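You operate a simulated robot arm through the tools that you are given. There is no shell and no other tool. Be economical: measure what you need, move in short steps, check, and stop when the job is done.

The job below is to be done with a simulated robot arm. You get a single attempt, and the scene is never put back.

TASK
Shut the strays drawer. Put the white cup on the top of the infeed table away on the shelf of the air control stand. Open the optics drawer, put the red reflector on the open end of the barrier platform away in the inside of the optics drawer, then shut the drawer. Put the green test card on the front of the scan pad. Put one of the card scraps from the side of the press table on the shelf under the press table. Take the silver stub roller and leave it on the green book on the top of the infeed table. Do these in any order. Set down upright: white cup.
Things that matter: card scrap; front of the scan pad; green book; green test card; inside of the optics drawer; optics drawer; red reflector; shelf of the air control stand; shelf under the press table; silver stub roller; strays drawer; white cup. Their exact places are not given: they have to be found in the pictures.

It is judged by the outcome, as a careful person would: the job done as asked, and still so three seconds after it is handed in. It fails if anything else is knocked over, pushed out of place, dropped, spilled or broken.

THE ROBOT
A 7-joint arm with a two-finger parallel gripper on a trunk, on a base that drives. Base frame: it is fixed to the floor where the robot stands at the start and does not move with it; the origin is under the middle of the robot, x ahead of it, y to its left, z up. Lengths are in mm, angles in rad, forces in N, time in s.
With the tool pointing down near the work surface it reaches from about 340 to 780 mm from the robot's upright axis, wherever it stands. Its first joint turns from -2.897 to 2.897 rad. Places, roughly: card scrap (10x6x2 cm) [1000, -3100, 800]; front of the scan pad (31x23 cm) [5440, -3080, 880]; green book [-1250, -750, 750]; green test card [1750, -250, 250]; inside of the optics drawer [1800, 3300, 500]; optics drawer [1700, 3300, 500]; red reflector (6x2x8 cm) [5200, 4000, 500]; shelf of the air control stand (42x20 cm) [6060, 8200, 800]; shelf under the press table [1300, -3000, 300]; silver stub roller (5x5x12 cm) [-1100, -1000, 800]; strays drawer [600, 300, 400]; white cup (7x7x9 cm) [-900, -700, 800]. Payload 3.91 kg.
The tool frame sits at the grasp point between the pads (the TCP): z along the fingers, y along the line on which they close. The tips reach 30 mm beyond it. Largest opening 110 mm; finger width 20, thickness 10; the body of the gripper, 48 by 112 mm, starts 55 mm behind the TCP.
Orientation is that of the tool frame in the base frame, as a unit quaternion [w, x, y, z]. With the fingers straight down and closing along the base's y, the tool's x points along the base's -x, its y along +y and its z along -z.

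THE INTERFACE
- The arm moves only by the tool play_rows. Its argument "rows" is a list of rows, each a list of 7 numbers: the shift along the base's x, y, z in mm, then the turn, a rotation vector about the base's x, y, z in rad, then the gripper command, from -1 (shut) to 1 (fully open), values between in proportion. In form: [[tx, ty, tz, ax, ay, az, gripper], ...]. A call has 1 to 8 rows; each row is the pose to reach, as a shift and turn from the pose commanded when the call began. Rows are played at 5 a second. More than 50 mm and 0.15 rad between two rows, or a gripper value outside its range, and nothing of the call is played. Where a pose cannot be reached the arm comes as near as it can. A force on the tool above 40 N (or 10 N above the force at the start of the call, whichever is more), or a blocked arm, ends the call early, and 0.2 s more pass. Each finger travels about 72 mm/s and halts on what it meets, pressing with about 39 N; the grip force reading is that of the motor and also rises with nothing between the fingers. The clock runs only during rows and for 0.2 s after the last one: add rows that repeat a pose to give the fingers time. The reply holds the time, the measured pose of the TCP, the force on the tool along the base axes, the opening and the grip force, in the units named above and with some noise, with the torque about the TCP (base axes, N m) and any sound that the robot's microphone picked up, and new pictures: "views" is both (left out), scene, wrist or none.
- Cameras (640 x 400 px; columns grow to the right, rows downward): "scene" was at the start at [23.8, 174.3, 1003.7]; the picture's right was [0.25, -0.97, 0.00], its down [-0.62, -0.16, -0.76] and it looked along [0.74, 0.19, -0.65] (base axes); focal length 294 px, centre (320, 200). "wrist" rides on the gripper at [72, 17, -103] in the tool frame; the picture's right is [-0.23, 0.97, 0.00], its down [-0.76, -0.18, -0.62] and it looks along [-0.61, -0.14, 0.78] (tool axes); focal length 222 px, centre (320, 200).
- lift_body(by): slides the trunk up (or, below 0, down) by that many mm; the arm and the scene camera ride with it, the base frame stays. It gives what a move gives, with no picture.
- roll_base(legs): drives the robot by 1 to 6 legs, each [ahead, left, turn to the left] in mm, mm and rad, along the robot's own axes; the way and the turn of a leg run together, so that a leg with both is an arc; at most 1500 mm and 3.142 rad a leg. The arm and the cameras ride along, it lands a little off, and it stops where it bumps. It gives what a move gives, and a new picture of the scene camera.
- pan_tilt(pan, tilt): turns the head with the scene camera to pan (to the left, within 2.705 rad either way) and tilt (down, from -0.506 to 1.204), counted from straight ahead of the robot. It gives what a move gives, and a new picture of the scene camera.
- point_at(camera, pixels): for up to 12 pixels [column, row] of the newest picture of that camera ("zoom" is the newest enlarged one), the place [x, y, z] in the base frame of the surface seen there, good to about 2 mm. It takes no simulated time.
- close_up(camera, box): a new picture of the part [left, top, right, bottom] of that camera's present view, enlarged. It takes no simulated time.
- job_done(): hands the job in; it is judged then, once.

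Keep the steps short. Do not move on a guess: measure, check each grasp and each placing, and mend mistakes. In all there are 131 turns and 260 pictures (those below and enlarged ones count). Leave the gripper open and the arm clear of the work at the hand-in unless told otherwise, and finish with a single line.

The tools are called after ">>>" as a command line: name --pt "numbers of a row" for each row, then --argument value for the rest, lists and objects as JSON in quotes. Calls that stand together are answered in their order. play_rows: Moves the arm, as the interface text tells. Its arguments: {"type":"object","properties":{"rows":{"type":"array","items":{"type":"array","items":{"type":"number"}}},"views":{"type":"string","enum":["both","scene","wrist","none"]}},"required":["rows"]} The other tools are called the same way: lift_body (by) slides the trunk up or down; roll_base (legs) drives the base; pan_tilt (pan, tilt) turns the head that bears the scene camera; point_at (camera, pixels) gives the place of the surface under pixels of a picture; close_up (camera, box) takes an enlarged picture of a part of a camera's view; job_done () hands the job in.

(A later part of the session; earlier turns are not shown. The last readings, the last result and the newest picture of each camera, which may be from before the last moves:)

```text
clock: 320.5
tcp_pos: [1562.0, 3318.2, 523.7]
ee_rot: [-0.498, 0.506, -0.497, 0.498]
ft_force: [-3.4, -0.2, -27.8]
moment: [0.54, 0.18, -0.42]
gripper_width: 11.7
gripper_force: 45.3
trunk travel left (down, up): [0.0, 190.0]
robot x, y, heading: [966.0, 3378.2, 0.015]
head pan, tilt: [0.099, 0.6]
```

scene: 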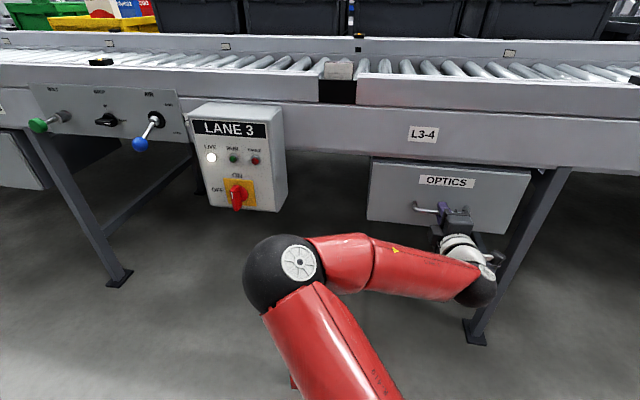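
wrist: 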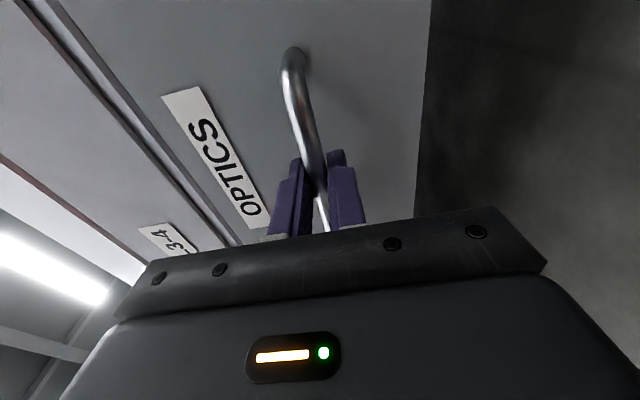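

Bar gripped (11.7 mm). I pull by driving the base straight back 200 mm.

>>> play_rows --pt "-10 0 2 0 0 0 -1" --pt "-25 0 2 0 0 0 -1" --views "none"

>>> roll_base --legs '[[-180, 0, 0]]'

```text
clock: 320.9
tcp_pos: [1554.0, 3319.7, 522.5]
ee_rot: [-0.497, 0.506, -0.5, 0.497]
ft_force: [-0.5, -1.7, -13.2]
moment: [0.55, 0.13, 0.56]
gripper_width: 11.8
gripper_force: 44.9
trunk travel left (down, up): [0.0, 190.0]
robot x, y, heading: [967.3, 3375.2, 0.012]
head pan, tilt: [0.099, 0.6]
stopped in row 2: the force on the tool passed its limit at 41 N (the readings are from after the stop); the commanded pose is now the measured one
```

```text
clock: 322.2
tcp_pos: [1426.4, 3327.1, 522.6]
ee_rot: [-0.502, 0.512, -0.494, 0.492]
ft_force: [0.5, 0.0, -1.4]
moment: [0.49, 0.03, 0.14]
gripper_width: 11.5
gripper_force: 44.7
trunk travel left (down, up): [0.0, 190.0]
robot x, y, heading: [834.7, 3379.4, 0.017]
head pan, tilt: [0.099, 0.6]
stopped in leg 1: the force on the tool passed its limit at 42 N (the readings are from after the stop); the commanded pose is now the measured one
```

scene: 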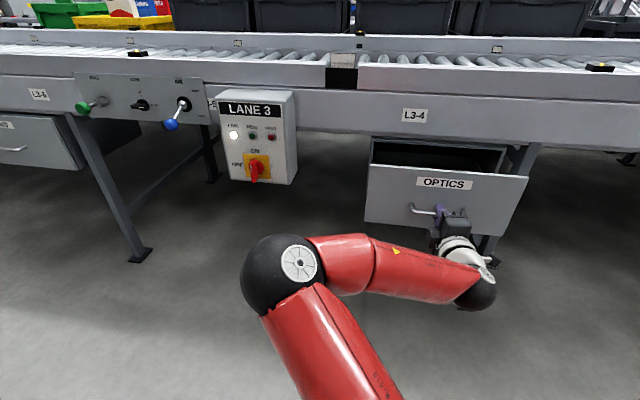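

The drawer has come out about 135 mm. I try a bit further.

>>> roll_base --legs '[[-100, 0, 0]]'

>>> close_up --camera "scene" --box '[340, 100, 560, 280]'

```text
clock: 323.7
tcp_pos: [1327.6, 3332.3, 522.9]
ee_rot: [-0.507, 0.515, -0.49, 0.488]
ft_force: [1.3, 1.1, 0.4]
moment: [0.4, -0.02, -0.2]
gripper_width: 11.5
gripper_force: 45.3
trunk travel left (down, up): [0.0, 190.0]
robot x, y, heading: [734.8, 3377.7, 0.015]
head pan, tilt: [0.099, 0.6]
stopped in leg 1: the force on the tool passed its limit at 40 N (the readings are from after the stop); the commanded pose is now the measured one
```

scene: 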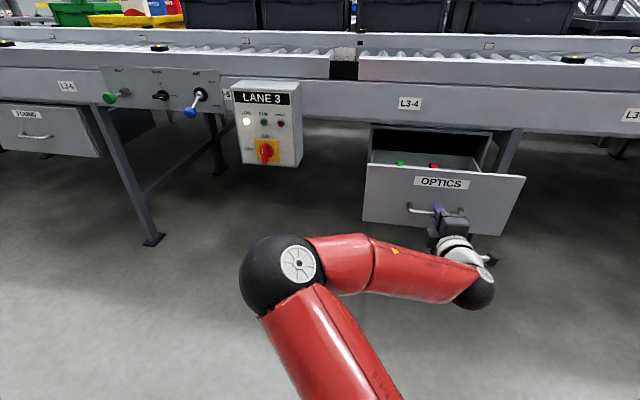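

```text
2.22 times, centred on (450, 190) of scene
```

zoom: 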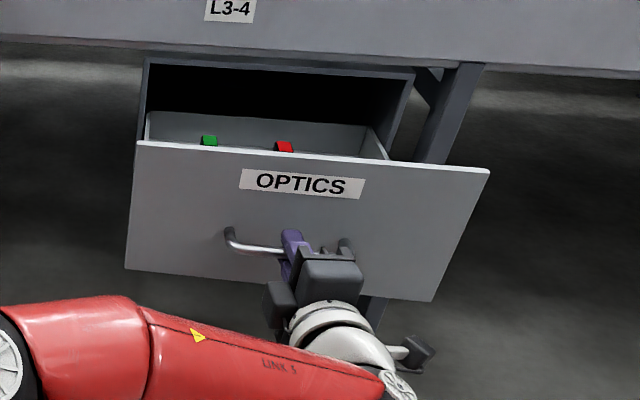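

The drawer is out about 235 mm with other items inside. I release the handle and back away.

>>> play_rows --pt "0 0 0 0 0 0 -0.5" --pt "0 0 0 0 0 0 0" --pt "0 0 0 0 0 0 0" --pt "-30 0 0 0 0 0 0" --pt "-50 0 0 0 0 0 0" --views "none"

>>> roll_base --legs '[[-60, 0, -0.015]]'

>>> lift_body --by 190

>>> pan_tilt --pan 0.1 --tilt 0.7

>>> close_up --camera "scene" --box '[300, 50, 520, 230]'

```text
clock: 324.9
tcp_pos: [1276.9, 3332.5, 521.4]
ee_rot: [-0.507, 0.516, -0.489, 0.487]
ft_force: [-0.2, 0.2, -0.1]
moment: [0.01, -0.03, -0.03]
gripper_width: 54.9
gripper_force: 0.1
trunk travel left (down, up): [0.0, 190.0]
robot x, y, heading: [733.5, 3376.9, 0.018]
head pan, tilt: [0.099, 0.6]
```

```text
clock: 325.8
tcp_pos: [1216.0, 3323.1, 522.0]
ee_rot: [-0.503, 0.512, -0.494, 0.49]
ft_force: [-0.5, 0.1, 0.4]
moment: [0.01, -0.01, -0.01]
gripper_width: 54.7
gripper_force: 0.0
trunk travel left (down, up): [0.0, 190.0]
robot x, y, heading: [672.7, 3376.4, 0.004]
head pan, tilt: [0.099, 0.6]
```

scene: 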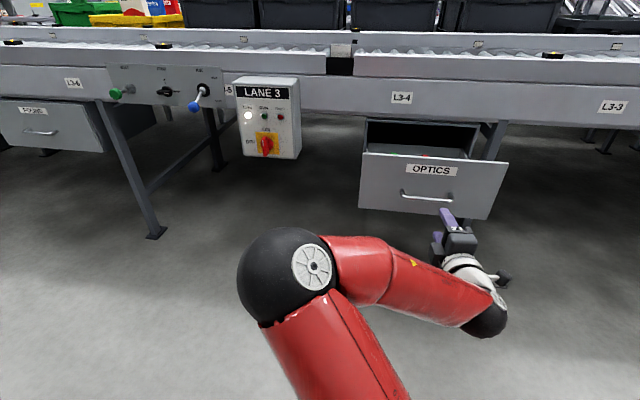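

```text
clock: 327.9
tcp_pos: [1215.9, 3323.7, 713.2]
ee_rot: [-0.503, 0.512, -0.493, 0.492]
ft_force: [-0.7, 0.0, 0.1]
moment: [0.01, 0.0, -0.04]
gripper_width: 54.9
gripper_force: 0.0
trunk travel left (down, up): [-190.0, 0.0]
robot x, y, heading: [673.0, 3378.5, 0.008]
head pan, tilt: [0.099, 0.6]
```

```text
clock: 328.6
tcp_pos: [1216.3, 3323.2, 712.1]
ee_rot: [-0.503, 0.513, -0.494, 0.491]
ft_force: [-0.6, -0.5, 1.2]
moment: [-0.01, 0.03, -0.03]
gripper_width: 54.9
gripper_force: 0.1
trunk travel left (down, up): [-190.0, 0.0]
robot x, y, heading: [672.5, 3375.4, 0.001]
head pan, tilt: [0.099, 0.7]
```

scene: 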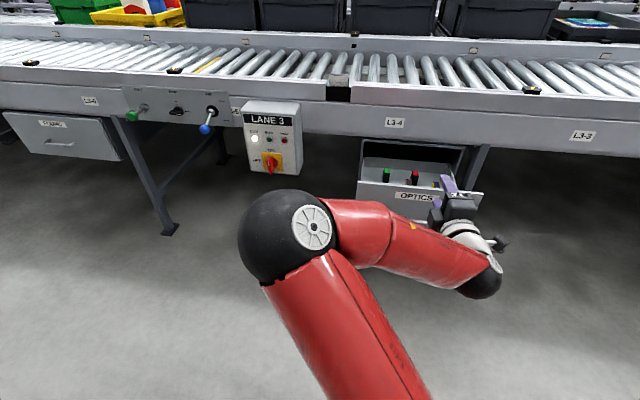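

```text
2.22 times, centred on (410, 140) of scene
```

zoom: 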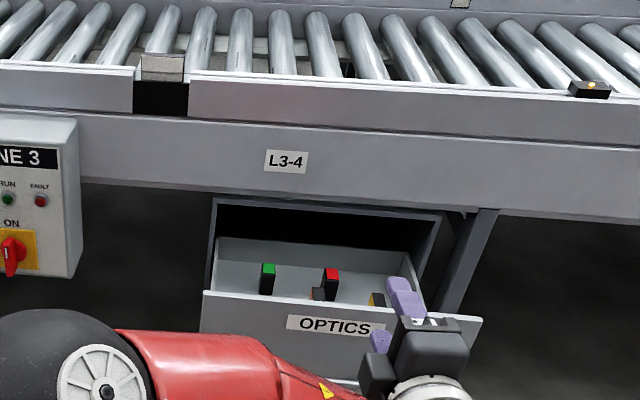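

>>> point_at --camera "zoom" --pixels '[[268, 275], [333, 275], [378, 300], [318, 295], [240, 275], [240, 290], [300, 280], [230, 250], [300, 250], [355, 290], [220, 293], [355, 275]]'

```text
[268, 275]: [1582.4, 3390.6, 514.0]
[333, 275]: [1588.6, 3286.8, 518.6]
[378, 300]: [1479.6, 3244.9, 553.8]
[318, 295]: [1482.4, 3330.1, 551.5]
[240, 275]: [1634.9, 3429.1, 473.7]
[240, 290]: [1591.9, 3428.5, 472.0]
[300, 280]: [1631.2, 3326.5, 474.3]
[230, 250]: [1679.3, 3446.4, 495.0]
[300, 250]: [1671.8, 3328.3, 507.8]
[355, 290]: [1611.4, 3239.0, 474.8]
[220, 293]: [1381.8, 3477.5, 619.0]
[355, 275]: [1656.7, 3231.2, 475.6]
```

I turn the tool back to pointing down, raised, and roll closer so the wrist camera can see into the drawer.

>>> play_rows --pt "0 5 10 0.0806 0.0806 -0.0806 0" --pt "0 10 20 0.1612 0.1612 -0.1612 0" --pt "0 15 30 0.2418 0.2418 -0.2418 0.2" --pt "0 20 40 0.3224 0.3224 -0.3224 0.5" --pt "0 25 50 0.403 0.403 -0.403 0.5" --pt "0 30 60 0.4836 0.4836 -0.4836 0.5" --pt "0 35 70 0.5642 0.5642 -0.5642 0.5" --pt "0 40 80 0.6448 0.6448 -0.6448 0.5" --views "none"

>>> play_rows --pt "0 5 10 0.0806 0.0806 -0.0806 0.5" --pt "0 10 20 0.1612 0.1612 -0.1612 0.5" --pt "0 15 30 0.2418 0.2418 -0.2418 0.5" --pt "0 20 40 0.3224 0.3224 -0.3224 0.5" --pt "0 25 50 0.403 0.403 -0.403 0.5" --pt "0 30 60 0.4836 0.4836 -0.4836 0.5" --pt "0 35 60 0.5642 0.5642 -0.5642 0.5" --views "none"

>>> roll_base --legs '[[220, 0, 0]]'

>>> play_rows --pt "0 0 0 0 0 0 0.5"

```text
clock: 330.4
tcp_pos: [1215.0, 3363.6, 793.7]
ee_rot: [0.282, -0.279, 0.88, -0.262]
ft_force: [0.2, 1.2, -0.1]
moment: [0.01, 0.01, -0.01]
gripper_width: 82.6
gripper_force: 0.1
trunk travel left (down, up): [-190.0, 0.0]
robot x, y, heading: [672.1, 3376.9, 0.004]
head pan, tilt: [0.099, 0.7]
```

```text
clock: 332.0
tcp_pos: [1215.7, 3399.7, 852.5]
ee_rot: [0.014, -0.003, 1.0, 0.006]
ft_force: [-0.4, 0.0, -0.7]
moment: [0.02, 0.0, -0.01]
gripper_width: 82.6
gripper_force: 0.0
trunk travel left (down, up): [-190.0, 0.0]
robot x, y, heading: [672.0, 3377.3, 0.004]
head pan, tilt: [0.099, 0.7]
```

```text
clock: 333.7
tcp_pos: [1438.0, 3399.8, 852.3]
ee_rot: [0.015, -0.005, 1.0, 0.005]
ft_force: [0.4, 0.1, -1.0]
moment: [0.01, 0.01, -0.05]
gripper_width: 82.6
gripper_force: 0.1
trunk travel left (down, up): [-190.0, 0.0]
robot x, y, heading: [894.0, 3376.0, 0.005]
head pan, tilt: [0.099, 0.7]
```

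scene: 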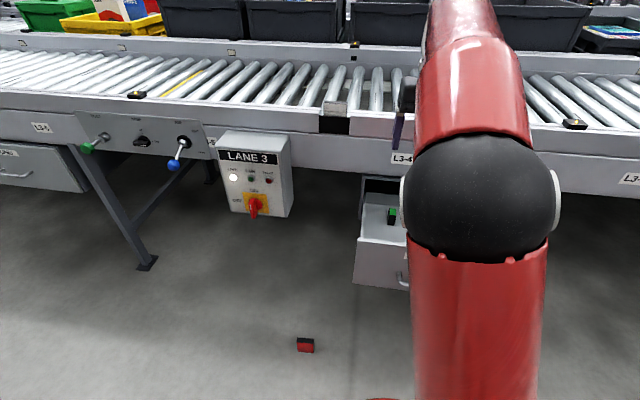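

```text
clock: 334.1
tcp_pos: [1437.5, 3400.7, 853.0]
ee_rot: [0.015, -0.004, 1.0, 0.005]
ft_force: [-0.4, 0.2, 0.1]
moment: [-0.02, -0.03, 0.01]
gripper_width: 82.8
gripper_force: 0.1
trunk travel left (down, up): [-190.0, 0.0]
robot x, y, heading: [895.5, 3373.8, 0.004]
head pan, tilt: [0.099, 0.7]
```

scene: 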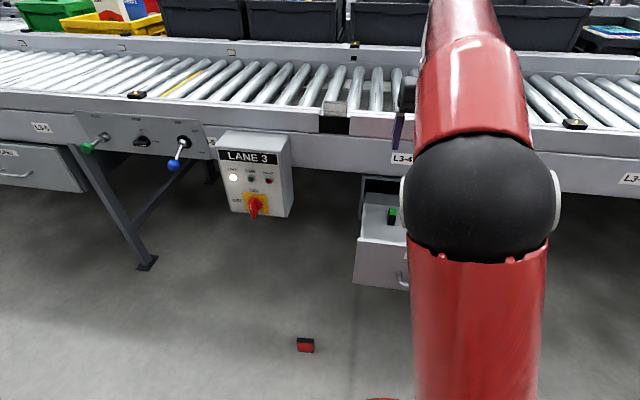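
wrist: 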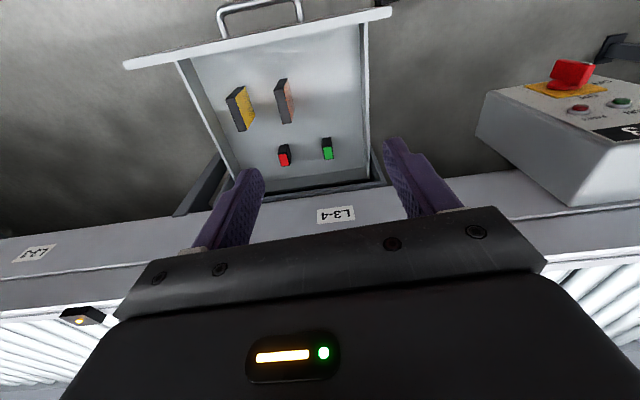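

Clear view into the drawer: the +y side (px ≈ (335,90)) is free. I measure it.

>>> point_at --camera "wrist" --pixels '[[335, 60], [335, 100], [310, 110], [352, 60], [352, 100], [327, 142], [285, 100], [285, 80], [240, 105], [365, 60], [365, 130], [300, 50]]'

>>> close_up --camera "wrist" --box '[120, 0, 420, 200]'

```text
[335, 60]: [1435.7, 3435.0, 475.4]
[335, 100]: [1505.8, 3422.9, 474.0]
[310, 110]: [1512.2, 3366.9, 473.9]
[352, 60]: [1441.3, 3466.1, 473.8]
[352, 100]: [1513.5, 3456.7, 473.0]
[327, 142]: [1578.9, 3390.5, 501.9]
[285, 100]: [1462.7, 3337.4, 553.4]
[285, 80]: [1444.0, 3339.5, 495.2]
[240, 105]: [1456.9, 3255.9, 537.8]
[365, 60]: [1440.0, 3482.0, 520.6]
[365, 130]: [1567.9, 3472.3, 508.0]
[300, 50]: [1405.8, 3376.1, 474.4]
```

```text
2.00 times, centred on (270, 100) of wrist
```

zoom: 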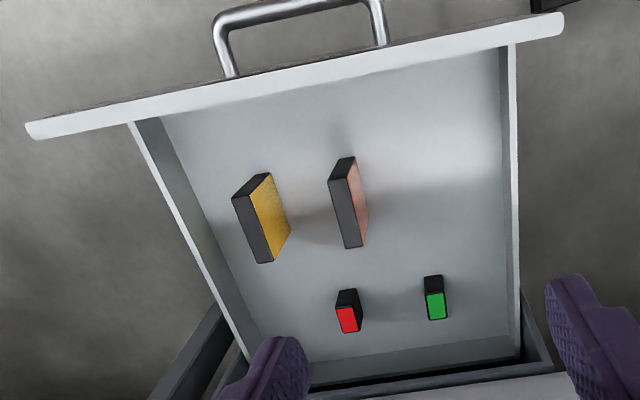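

Free floor of the drawer around (1490,3412), z 474. Now I fetch the reflector: over to (1379,3641), trunk down, then descend.

>>> play_rows --pt "-8 35 0 0 0 0 0.5" --pt "-16 75 0 0 0 0 0.5" --pt "-24 115 0 0 0 0 0.5" --pt "-32 155 0 0 0 0 0.5" --pt "-42 195 0 0 0 0 0.5" --pt "-54 225 -10 0 0 0 0.5" --pt "-59 240 -30 0 0 0 0.5" --pt "-59 240 -60 0 0 0 0.5" --views "none"

>>> lift_body --by -190

>>> play_rows --pt "0 0 -48 0 0 0 0.5" --pt "0 0 -96 0 0 0 0.5" --pt "0 0 -144 0 0 0 0.5" --pt "0 0 -192 0 0 0 0.5" --pt "0 0 -240 0 0 0 0.5" --pt "0 0 -288 0 0 0 0.5" --pt "0 0 -336 0 0 0 0.5" --pt "0 0 -384 0 0 0 0.5"

>>> point_at --camera "wrist" --pixels '[[320, 100], [320, 115], [340, 110], [300, 115]]'

```text
clock: 335.9
tcp_pos: [1378.2, 3640.5, 793.4]
ee_rot: [0.016, -0.004, 1.0, 0.006]
ft_force: [-0.1, -0.5, -0.4]
moment: [-0.02, -0.02, 0.05]
gripper_width: 82.6
gripper_force: 0.1
trunk travel left (down, up): [-190.0, 0.0]
robot x, y, heading: [894.2, 3382.7, -0.002]
head pan, tilt: [0.099, 0.7]
```

```text
clock: 337.9
tcp_pos: [1378.1, 3639.1, 603.0]
ee_rot: [0.016, -0.005, 1.0, 0.004]
ft_force: [0.3, 0.4, 0.1]
moment: [0.0, -0.01, -0.04]
gripper_width: 82.5
gripper_force: 0.1
trunk travel left (down, up): [0.0, 190.0]
robot x, y, heading: [895.4, 3375.7, 0.005]
head pan, tilt: [0.099, 0.7]
```

```text
clock: 339.8
tcp_pos: [1377.6, 3641.0, 218.1]
ee_rot: [0.016, -0.003, 1.0, 0.006]
ft_force: [0.3, 0.9, -0.2]
moment: [0.01, -0.01, -0.02]
gripper_width: 82.6
gripper_force: 0.0
trunk travel left (down, up): [0.0, 190.0]
robot x, y, heading: [896.4, 3376.1, 0.001]
head pan, tilt: [0.099, 0.7]
```

scene: 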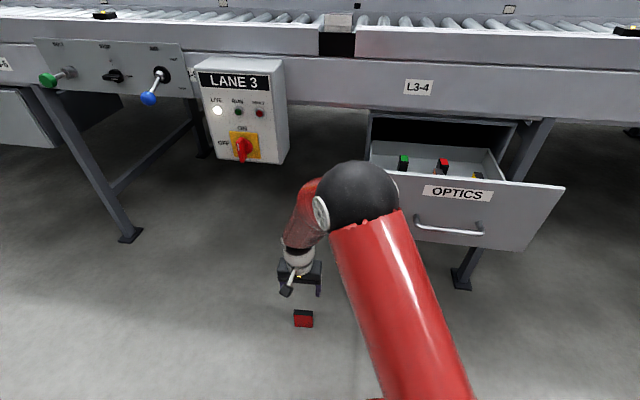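
wrist: 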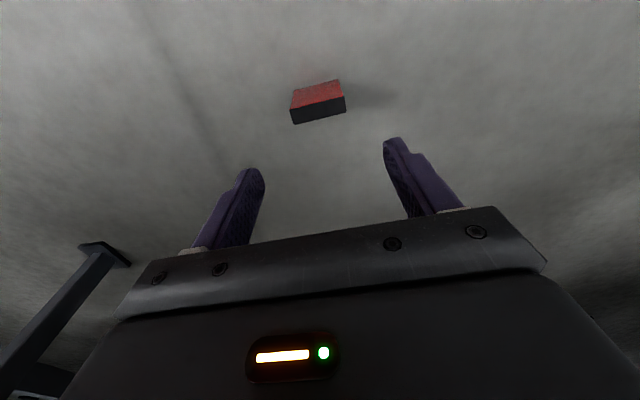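

```text
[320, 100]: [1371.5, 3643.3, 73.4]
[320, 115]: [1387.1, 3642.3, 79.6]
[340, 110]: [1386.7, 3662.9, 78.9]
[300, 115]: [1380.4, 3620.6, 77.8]
```

>>> play_rows --pt "3 1 -45 0 0 0 0.5" --pt "3 1 -90 0 0 0 0.5" --pt "3 1 -130 0 0 0 0.5" --pt "3 1 -165 0 0 0 0.5" --pt "3 1 -168 0 0 0 0" --pt "3 1 -168 0 0 0 -1" --pt "3 1 -168 0 0 0 -1" --pt "3 1 -150 0 0 0 -1" --views "wrist"

```text
clock: 341.6
tcp_pos: [1380.9, 3641.0, 69.4]
ee_rot: [0.016, -0.004, 1.0, 0.005]
ft_force: [0.6, 0.5, -0.8]
moment: [-0.01, -0.01, -0.03]
gripper_width: 59.1
gripper_force: 38.3
trunk travel left (down, up): [0.0, 190.0]
robot x, y, heading: [894.2, 3382.8, 0.006]
head pan, tilt: [0.099, 0.7]
```

wrist: 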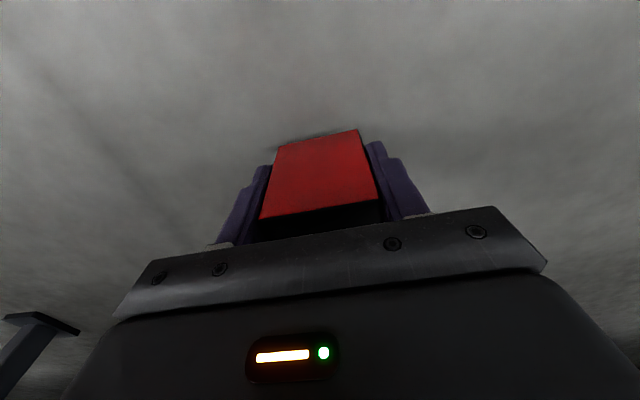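

Held. I lift, raise the trunk and move over the drawer.

>>> play_rows --pt "0 0 48 0 0 0 -1" --pt "0 0 96 0 0 0 -1" --pt "0 0 144 0 0 0 -1" --pt "0 0 192 0 0 0 -1" --pt "0 0 240 0 0 0 -1" --pt "0 0 288 0 0 0 -1" --pt "0 0 336 0 0 0 -1" --pt "0 0 384 0 0 0 -1" --views "none"

>>> lift_body --by 190

>>> play_rows --pt "0 0 40 0 0 0 -1" --pt "0 0 70 0 0 0 -1" --pt "20 -43 70 0 0 0 -1" --pt "40 -86 70 0 0 0 -1" --pt "60 -129 70 0 0 0 -1" --pt "80 -170 70 0 0 0 -1" --pt "97 -205 70 0 0 0 -1" --pt "109 -230 70 0 0 0 -1"

```text
clock: 343.4
tcp_pos: [1380.7, 3638.8, 450.7]
ee_rot: [0.016, -0.002, 1.0, 0.005]
ft_force: [-0.4, 0.2, 0.0]
moment: [0.02, 0.01, 0.0]
gripper_width: 59.3
gripper_force: 39.2
trunk travel left (down, up): [0.0, 190.0]
robot x, y, heading: [895.9, 3376.0, 0.004]
head pan, tilt: [0.099, 0.7]
```

```text
clock: 345.4
tcp_pos: [1380.3, 3639.9, 640.4]
ee_rot: [0.016, -0.004, 1.0, 0.005]
ft_force: [0.8, 0.3, -1.2]
moment: [-0.02, 0.01, 0.0]
gripper_width: 59.5
gripper_force: 39.0
trunk travel left (down, up): [-190.0, 0.0]
robot x, y, heading: [894.8, 3379.3, 0.008]
head pan, tilt: [0.099, 0.7]
```

```text
clock: 347.2
tcp_pos: [1490.1, 3409.6, 710.5]
ee_rot: [0.015, -0.004, 1.0, 0.005]
ft_force: [0.0, 0.4, 0.0]
moment: [0.02, -0.05, -0.01]
gripper_width: 59.3
gripper_force: 38.9
trunk travel left (down, up): [-190.0, 0.0]
robot x, y, heading: [894.2, 3380.4, 0.008]
head pan, tilt: [0.099, 0.7]
```

scene: 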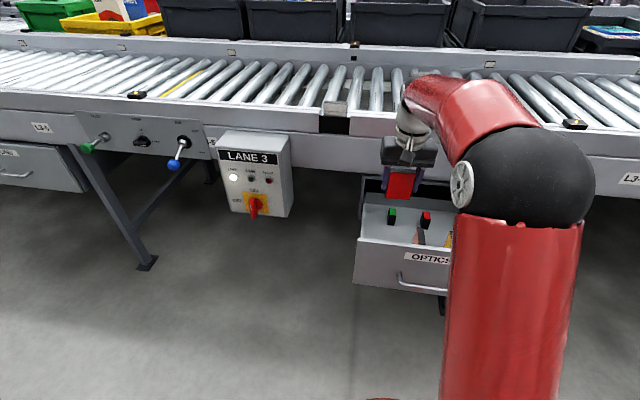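
wrist: 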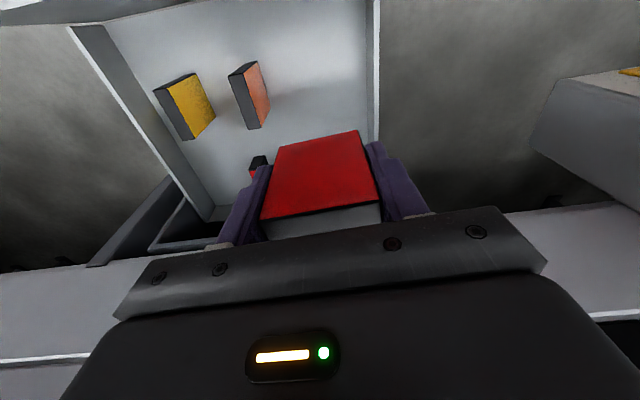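

>>> play_rows --pt "0 0 -45 0 0 0 -1" --pt "0 0 -90 0 0 0 -1" --pt "0 0 -130 0 0 0 -1" --pt "0 0 -160 0 0 0 -1"

```text
clock: 348.2
tcp_pos: [1489.6, 3410.4, 552.2]
ee_rot: [0.015, -0.004, 1.0, 0.005]
ft_force: [0.4, -0.1, -0.1]
moment: [0.01, -0.01, 0.01]
gripper_width: 59.3
gripper_force: 38.7
trunk travel left (down, up): [-190.0, 0.0]
robot x, y, heading: [894.4, 3375.0, 0.007]
head pan, tilt: [0.099, 0.7]
```

scene: 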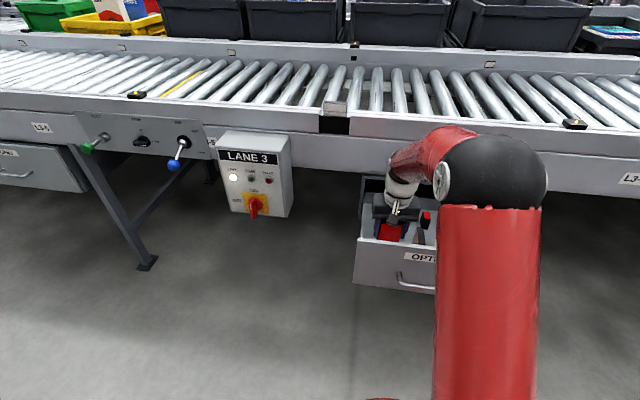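
wrist: 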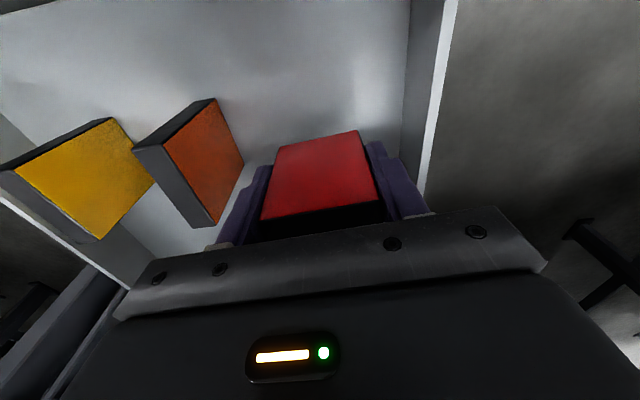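

>>> play_rows --pt "0 0 -20 0 0 0 -1" --pt "0 0 -26 0 0 0 -1" --pt "0 0 -30 0 0 0 -1" --pt "0 0 -32 0 0 0 -1" --views "none"

```text
clock: 349.2
tcp_pos: [1491.3, 3409.9, 523.8]
ee_rot: [0.021, -0.004, 1.0, 0.005]
ft_force: [1.7, -1.4, 38.8]
moment: [-1.28, -0.1, 0.06]
gripper_width: 60.0
gripper_force: 39.2
trunk travel left (down, up): [-190.0, 0.0]
robot x, y, heading: [896.4, 3378.5, 0.008]
head pan, tilt: [0.099, 0.7]
```

Contact (39 N) at the expected height. I ease 2 mm, open a little and rise.

>>> play_rows --pt "0 0 3 0 0 0 -1" --pt "0 0 3 0 0 0 0.2" --pt "0 0 3 0 0 0 0.3" --pt "0 0 3 0 0 0 0.3" --pt "0 0 40 0 0 0 0.3" --pt "0 0 85 0 0 0 0.3" --pt "0 0 130 0 0 0 0.3" --pt "0 0 175 0 0 0 0.3"

```text
clock: 351.0
tcp_pos: [1491.0, 3409.3, 694.0]
ee_rot: [0.015, -0.004, 1.0, 0.005]
ft_force: [0.5, 0.5, -0.9]
moment: [-0.03, 0.01, 0.01]
gripper_width: 71.6
gripper_force: 0.1
trunk travel left (down, up): [-190.0, 0.0]
robot x, y, heading: [897.4, 3379.8, 0.006]
head pan, tilt: [0.099, 0.7]
```

scene: 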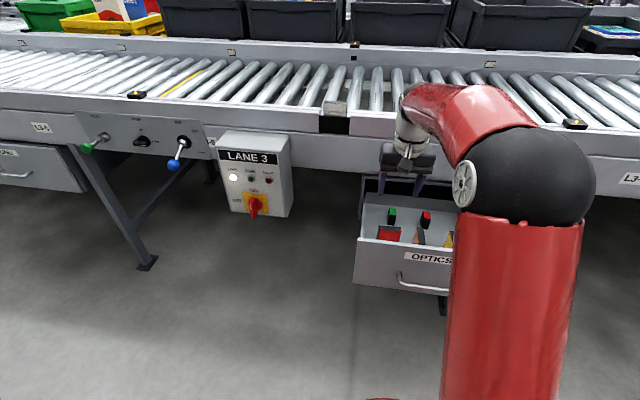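
wrist: 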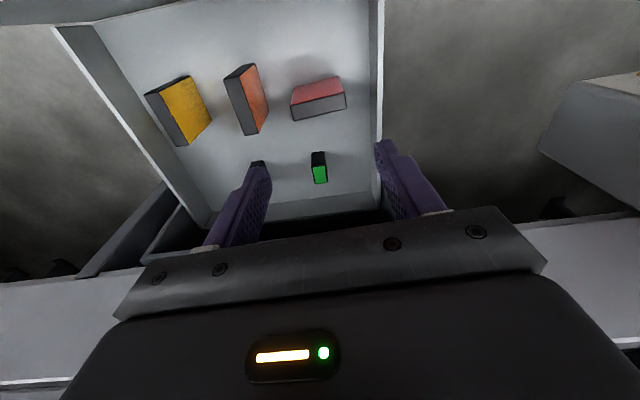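

The reflector stands inside the drawer. Now I shut it: retreat, close the fingers, tilt 45° forward, and come down before the front.

>>> play_rows --pt "-40 -15 10 0 0 0 -1" --pt "-82 -30 20 0 0 0 -1" --pt "-124 -48 20 0 0 0 -1" --pt "-165 -65 20 0 -0.13 0 -1" --pt "-200 -80 10 0 -0.26 0 -1" --pt "-215 -93 -20 0 -0.39 0 -1" --pt "-215 -93 -55 0 -0.52 0 -1" --pt "-215 -93 -85 0 -0.65 0 -1" --views "none"

>>> play_rows --pt "0 0 -10 0 -0.13 0 -1" --pt "20 0 -10 0 -0.13 0 -1"

```text
clock: 352.8
tcp_pos: [1305.4, 3307.5, 630.7]
ee_rot: [0.334, -0.005, 0.942, 0.003]
ft_force: [-0.1, 0.5, 0.3]
moment: [0.01, 0.0, 0.02]
gripper_width: 0.0
gripper_force: 37.5
out of reach, approached as far as the arm can: row 8
trunk travel left (down, up): [-190.0, 0.0]
robot x, y, heading: [898.4, 3380.5, 0.001]
head pan, tilt: [0.099, 0.7]
```

```text
clock: 353.4
tcp_pos: [1338.8, 3304.0, 628.2]
ee_rot: [0.394, -0.006, 0.919, 0.003]
ft_force: [-0.3, 0.1, -0.4]
moment: [-0.01, 0.0, 0.02]
gripper_width: 0.0
gripper_force: 38.1
out of reach, approached as far as the arm can: row 1, 2
trunk travel left (down, up): [-190.0, 0.0]
robot x, y, heading: [895.2, 3380.4, 0.001]
head pan, tilt: [0.099, 0.7]
```

scene: 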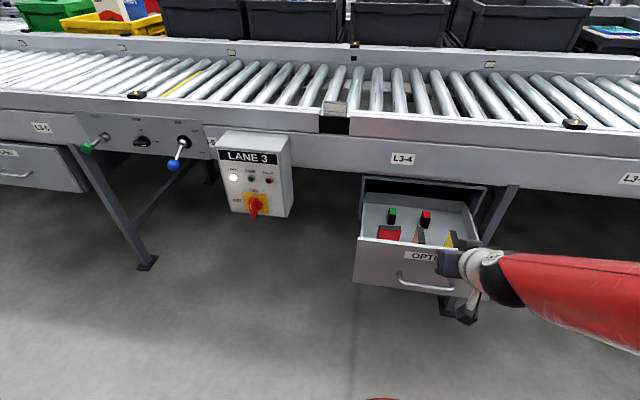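
wrist: 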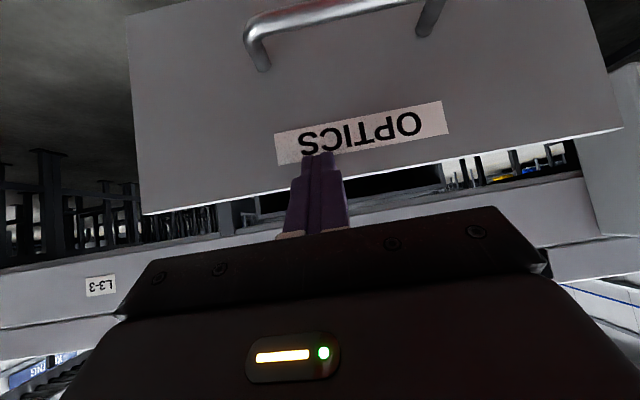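

The tip is just in front of the panel at z≈607. I back the base 60 mm, lower the trunk 40 mm, then drive forward to push it shut.

>>> roll_base --legs '[[-60, 10, 0]]'

>>> lift_body --by -40

>>> roll_base --legs '[[270, 0, 0]]'

```text
clock: 354.4
tcp_pos: [1277.2, 3314.1, 629.1]
ee_rot: [0.393, -0.006, 0.919, 0.005]
ft_force: [-0.5, 0.6, -0.3]
moment: [-0.01, -0.03, 0.0]
gripper_width: 0.0
gripper_force: 37.4
trunk travel left (down, up): [-190.0, 0.0]
robot x, y, heading: [835.8, 3387.6, 0.004]
head pan, tilt: [0.099, 0.7]
```

scene: 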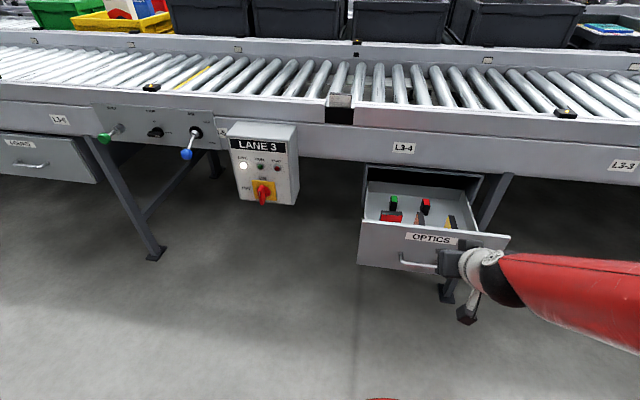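

```text
clock: 355.2
tcp_pos: [1277.6, 3313.3, 588.3]
ee_rot: [0.394, -0.006, 0.919, 0.004]
ft_force: [-0.1, 0.2, 0.3]
moment: [0.01, 0.01, -0.03]
gripper_width: 0.0
gripper_force: 37.4
trunk travel left (down, up): [-150.0, 40.0]
robot x, y, heading: [835.5, 3388.8, 0.007]
head pan, tilt: [0.099, 0.7]
```

```text
clock: 357.1
tcp_pos: [1548.1, 3313.2, 589.3]
ee_rot: [0.394, -0.006, 0.919, 0.004]
ft_force: [0.5, -0.5, -0.5]
moment: [0.01, 0.01, 0.01]
gripper_width: 0.1
gripper_force: 37.5
trunk travel left (down, up): [-150.0, 40.0]
robot x, y, heading: [1107.6, 3391.7, 0.004]
head pan, tilt: [0.099, 0.7]
```

scene: 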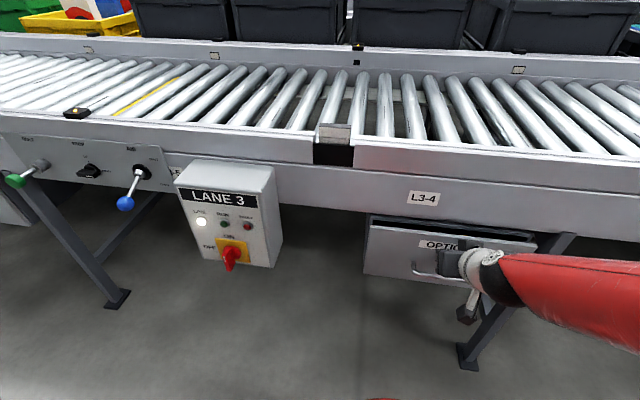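

Nearly shut. I finish with slow arm steps.

>>> play_rows --pt "10 0 0 0 0 0 -1" --pt "20 0 0 0 0 0 -1" --pt "30 0 0 0 0 0 -1" --pt "40 0 0 0 0 0 -1" --pt "50 0 0 0 0 0 -1" --views "scene"

```text
clock: 357.9
tcp_pos: [1571.2, 3313.8, 585.8]
ee_rot: [0.389, -0.006, 0.921, 0.006]
ft_force: [-3.5, 0.6, -1.6]
moment: [-0.07, -0.24, -0.01]
gripper_width: 0.1
gripper_force: 37.5
trunk travel left (down, up): [-150.0, 40.0]
robot x, y, heading: [1112.7, 3388.4, -0.002]
head pan, tilt: [0.099, 0.7]
stopped in row 3: the force on the tool passed its limit at 59 N (the readings are from after the stop); the commanded pose is now the measured one
```

scene: 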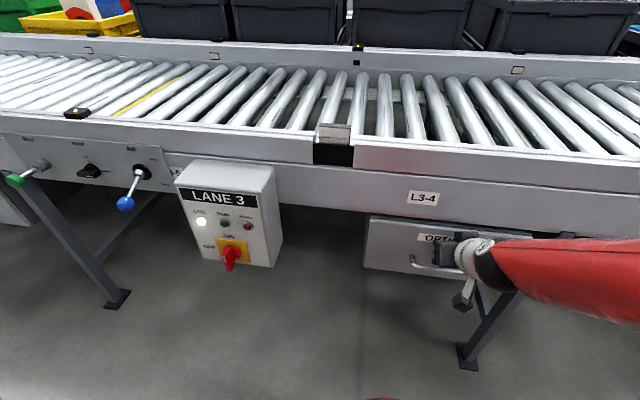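

Hard stop reached. I back off, level the tool, and check the drawer is flush before leaving.

>>> roll_base --legs '[[-300, 0, 0]]'

>>> point_at --camera "scene" --pixels '[[375, 185], [400, 200], [385, 165], [450, 190]]'

>>> play_rows --pt "-10 0 40 0 0.13 0 -1" --pt "-20 0 80 0 0.26 0 -1" --pt "-30 0 120 0 0.39 0 0" --pt "-40 0 160 0 0.52 0 0" --pt "-40 10 195 0 0.65 0 0" --pt "-40 20 220 0 0.785 0 0" --pt "-40 40 240 0 0.815 0 0" --views "scene"

```text
clock: 360.0
tcp_pos: [1270.8, 3312.8, 585.6]
ee_rot: [0.39, -0.006, 0.921, 0.006]
ft_force: [-0.5, -0.3, 0.4]
moment: [-0.02, -0.02, 0.01]
gripper_width: 0.1
gripper_force: 37.9
trunk travel left (down, up): [-150.0, 40.0]
robot x, y, heading: [808.0, 3386.0, 0.005]
head pan, tilt: [0.099, 0.7]
```

scene: 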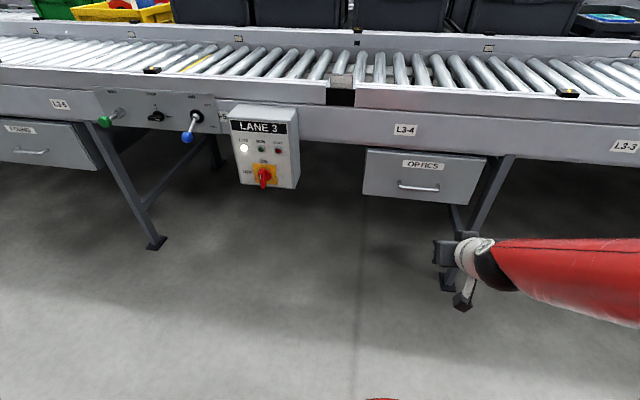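

```text
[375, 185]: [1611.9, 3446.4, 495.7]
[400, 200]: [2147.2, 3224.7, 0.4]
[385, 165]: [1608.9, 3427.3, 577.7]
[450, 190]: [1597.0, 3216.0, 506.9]
```

```text
clock: 361.6
tcp_pos: [1232.6, 3352.0, 826.2]
ee_rot: [-0.006, -0.003, 1.0, 0.008]
ft_force: [0.2, 0.2, 0.1]
moment: [0.03, 0.0, -0.02]
gripper_width: 54.9
gripper_force: 0.1
trunk travel left (down, up): [-150.0, 40.0]
robot x, y, heading: [804.6, 3383.1, 0.003]
head pan, tilt: [0.099, 0.7]
```

scene: 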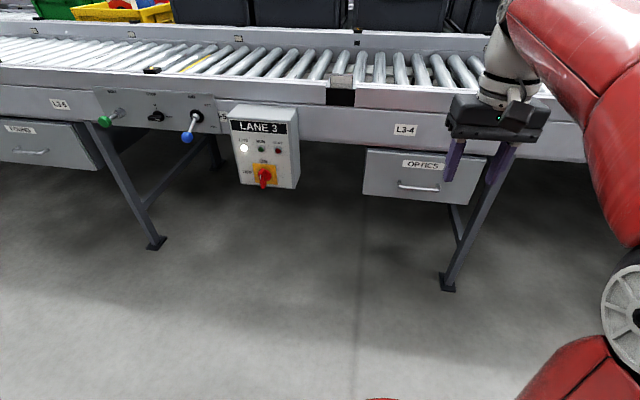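

The optics drawer is back at its original flush plane (x≈1610/1597). Now the long way back round to the south aisle, for the green test card.

>>> roll_base --legs '[[0, 1490, 0], [0, 1490, 0], [0, 470, 0], [1490, 0, 0], [1490, 0, 0], [1490, 0, 0]]'

>>> roll_base --legs '[[870, 0, 0], [0, -1490, 0], [0, -540, 0], [1490, 0, 0], [1490, 0, 0]]'

```text
clock: 399.5
tcp_pos: [5724.1, 6766.0, 827.2]
ee_rot: [-0.007, 0.007, 1.0, 0.008]
ft_force: [-0.2, 0.5, -0.1]
moment: [0.03, -0.01, 0.03]
gripper_width: 54.7
gripper_force: 0.1
trunk travel left (down, up): [-150.0, 40.0]
robot x, y, heading: [5297.2, 6813.3, -0.018]
head pan, tilt: [0.099, 0.7]
```

scene: 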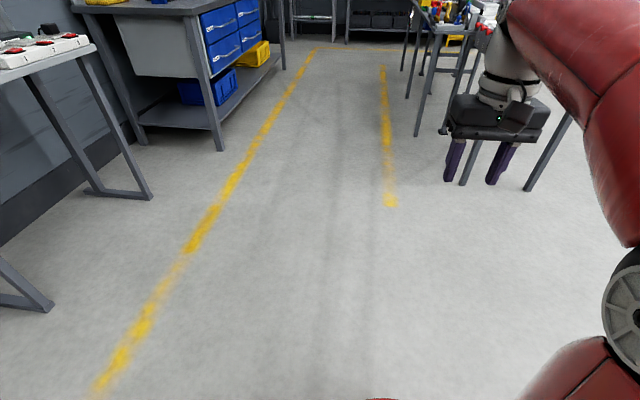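

```text
clock: 427.7
tcp_pos: [9539.2, 4725.3, 826.2]
ee_rot: [-0.007, 0.001, 1.0, 0.007]
ft_force: [0.6, 0.9, 0.1]
moment: [0.02, -0.01, -0.02]
gripper_width: 54.9
gripper_force: 0.1
trunk travel left (down, up): [-150.0, 40.0]
robot x, y, heading: [9113.1, 4761.6, -0.007]
head pan, tilt: [0.099, 0.7]
```

scene: 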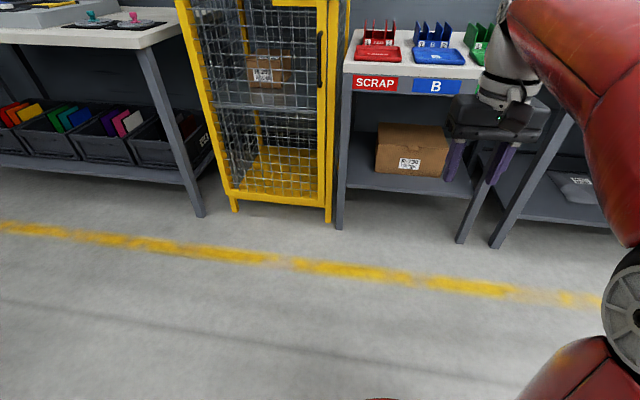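

Good. Turn right to face −y, drive south, then turn to face −x.

>>> roll_base --legs '[[0, 0, -1.564], [1490, 0, 0], [1490, 0, 0], [1490, 0, 0], [1490, 0, 0], [1000, 0, 0]]'

>>> roll_base --legs '[[0, 0, -1.571], [1490, 0, 0], [1490, 0, 0], [1490, 0, 0]]'

```text
clock: 464.5
tcp_pos: [9240.0, -2609.3, 825.6]
ee_rot: [0.001, 0.697, 0.717, 0.011]
ft_force: [-0.5, -0.6, -0.7]
moment: [0.0, -0.04, -0.01]
gripper_width: 55.2
gripper_force: 0.1
trunk travel left (down, up): [-150.0, 40.0]
robot x, y, heading: [9268.7, -2181.5, -1.545]
head pan, tilt: [0.099, 0.7]
```

scene: 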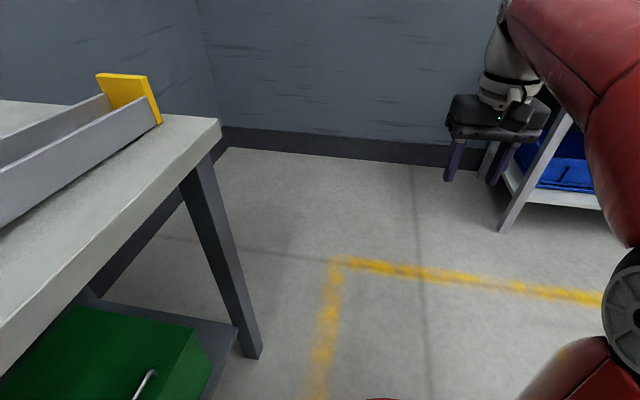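

```text
clock: 489.8
tcp_pos: [4358.1, -2122.9, 827.3]
ee_rot: [0.007, 1.0, -0.011, 0.007]
ft_force: [-0.9, -0.1, 0.5]
moment: [-0.03, -0.03, 0.04]
gripper_width: 54.9
gripper_force: 0.0
trunk travel left (down, up): [-150.0, 40.0]
robot x, y, heading: [4782.2, -2171.4, 3.116]
head pan, tilt: [0.099, 0.7]
```

scene: 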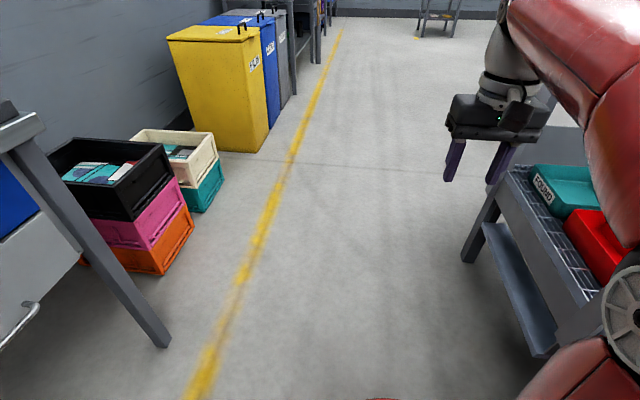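

>>> roll_base --legs '[[1400, 80, 0.026], [1490, 0, 0], [1150, 0, 0], [0, 0, -1.571], [0, 0, -1.571], [0, 1300, 0]]'

>>> pan_tilt --pan 0.5 --tilt 0.5

>>> close_up --camera "scene" --box '[150, 100, 450, 360]'

```text
clock: 522.9
tcp_pos: [1180.2, -993.7, 827.1]
ee_rot: [-0.007, -0.007, 1.0, 0.007]
ft_force: [-0.1, 0.9, -0.7]
moment: [0.0, 0.01, -0.02]
gripper_width: 55.0
gripper_force: 0.0
trunk travel left (down, up): [-150.0, 40.0]
robot x, y, heading: [752.6, -968.8, 0.011]
head pan, tilt: [0.099, 0.7]
```

scene: 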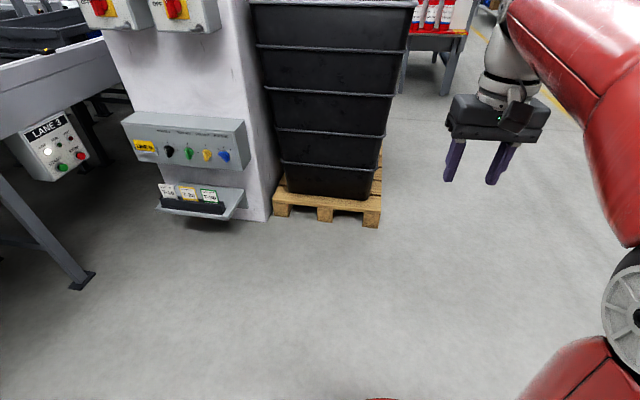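

```text
clock: 523.8
tcp_pos: [1179.4, -992.9, 825.7]
ee_rot: [-0.007, -0.008, 1.0, 0.008]
ft_force: [0.0, -0.4, 0.1]
moment: [-0.01, 0.02, -0.01]
gripper_width: 54.9
gripper_force: 0.0
trunk travel left (down, up): [-150.0, 40.0]
robot x, y, heading: [754.0, -964.6, 0.013]
head pan, tilt: [0.499, 0.499]
```

scene: 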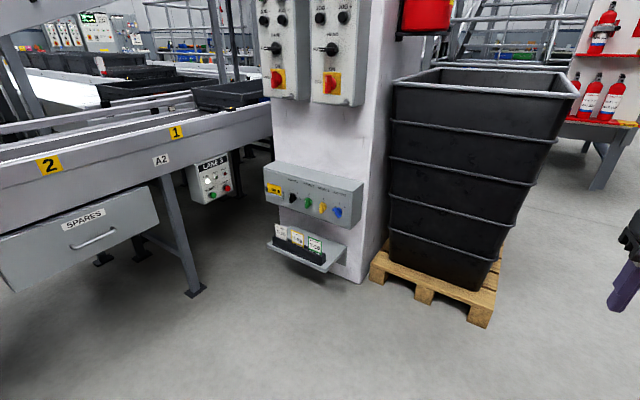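

```text
1.54 times, centred on (300, 230) of scene
```

zoom: 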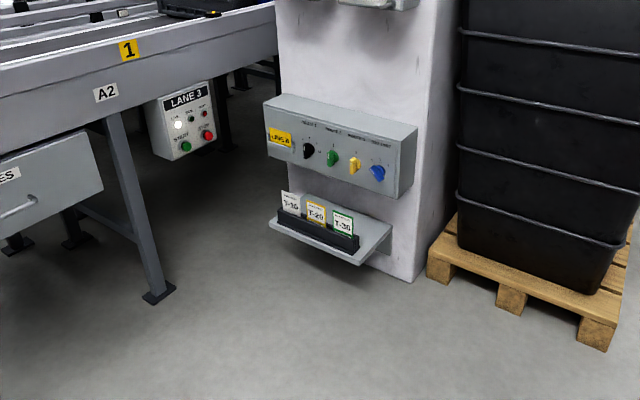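

The green card T-30 stands in the rack on the low shelf at zoom (343,222), beneath a control box. I measure.

>>> point_at --camera "zoom" --pixels '[[343, 215], [343, 232], [333, 222], [353, 225], [316, 210], [290, 202], [330, 240], [355, 262], [390, 225], [340, 150], [300, 190], [370, 200]]'

>>> roll_base --legs '[[150, 660, 0]]'

>>> pan_tilt --pan 0.0 --tilt 0.75

>>> close_up --camera "scene" --box '[220, 60, 460, 260]'

```text
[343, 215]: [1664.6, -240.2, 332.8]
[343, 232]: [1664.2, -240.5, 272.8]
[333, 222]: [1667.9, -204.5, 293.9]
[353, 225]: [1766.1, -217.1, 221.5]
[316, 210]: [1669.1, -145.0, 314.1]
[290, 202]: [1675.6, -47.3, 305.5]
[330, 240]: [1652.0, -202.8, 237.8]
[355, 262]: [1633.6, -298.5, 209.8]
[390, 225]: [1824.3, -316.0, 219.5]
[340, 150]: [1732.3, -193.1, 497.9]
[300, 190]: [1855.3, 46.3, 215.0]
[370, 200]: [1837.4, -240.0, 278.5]
```

```text
clock: 527.5
tcp_pos: [1321.4, -325.2, 827.6]
ee_rot: [-0.007, -0.006, 1.0, 0.008]
ft_force: [1.0, -0.1, -0.1]
moment: [0.02, -0.02, 0.0]
gripper_width: 55.0
gripper_force: 0.1
trunk travel left (down, up): [-150.0, 40.0]
robot x, y, heading: [897.0, -289.2, 0.014]
head pan, tilt: [0.499, 0.499]
```

scene: 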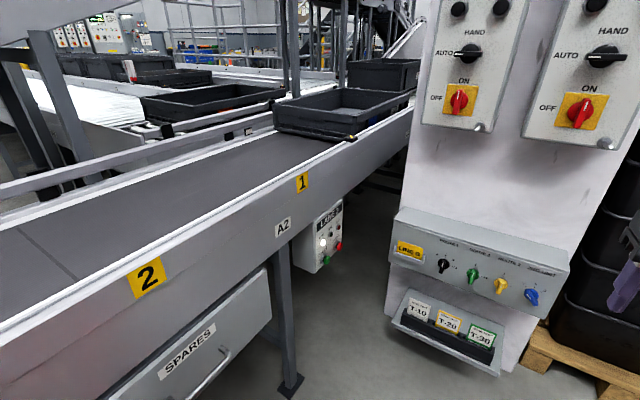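

```text
clock: 528.5
tcp_pos: [1321.8, -325.3, 826.6]
ee_rot: [-0.007, -0.006, 1.0, 0.008]
ft_force: [-0.6, 0.3, 0.6]
moment: [-0.01, 0.01, 0.01]
gripper_width: 54.7
gripper_force: 0.0
trunk travel left (down, up): [-150.0, 40.0]
robot x, y, heading: [896.5, -288.5, 0.01]
head pan, tilt: [0.0, 0.75]
```

scene: 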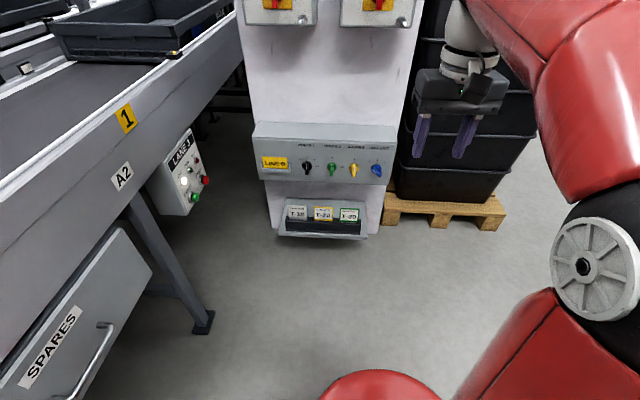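

```text
2.00 times, centred on (340, 160) of scene
```

zoom: 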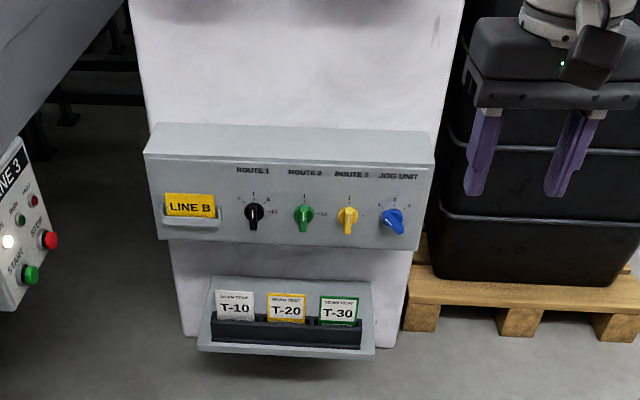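

I need exact card geometry. I'll take a closer zoom and measure card, holder and box.

>>> close_up --camera "scene" --box '[270, 180, 390, 250]'

>>> point_at --camera "zoom" --pixels '[[378, 155], [450, 155], [415, 155], [415, 190], [415, 205], [350, 160], [340, 155], [415, 225], [415, 275], [470, 250], [400, 60], [462, 220]]'

```text
5.33 times, centred on (330, 215) of scene
```

zoom: 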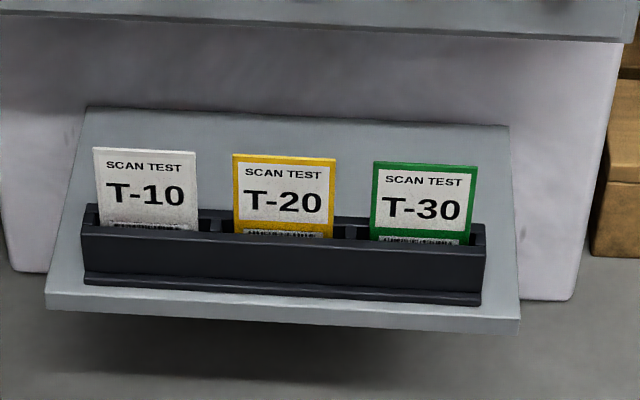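

```text
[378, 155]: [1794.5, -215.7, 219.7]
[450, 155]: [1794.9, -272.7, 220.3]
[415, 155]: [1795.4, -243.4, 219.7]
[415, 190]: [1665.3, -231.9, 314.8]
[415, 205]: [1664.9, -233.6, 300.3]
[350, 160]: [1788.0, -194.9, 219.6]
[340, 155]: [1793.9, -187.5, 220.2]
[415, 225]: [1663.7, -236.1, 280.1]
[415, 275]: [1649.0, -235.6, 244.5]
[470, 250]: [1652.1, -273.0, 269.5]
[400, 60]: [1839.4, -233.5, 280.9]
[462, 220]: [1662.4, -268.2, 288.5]
```

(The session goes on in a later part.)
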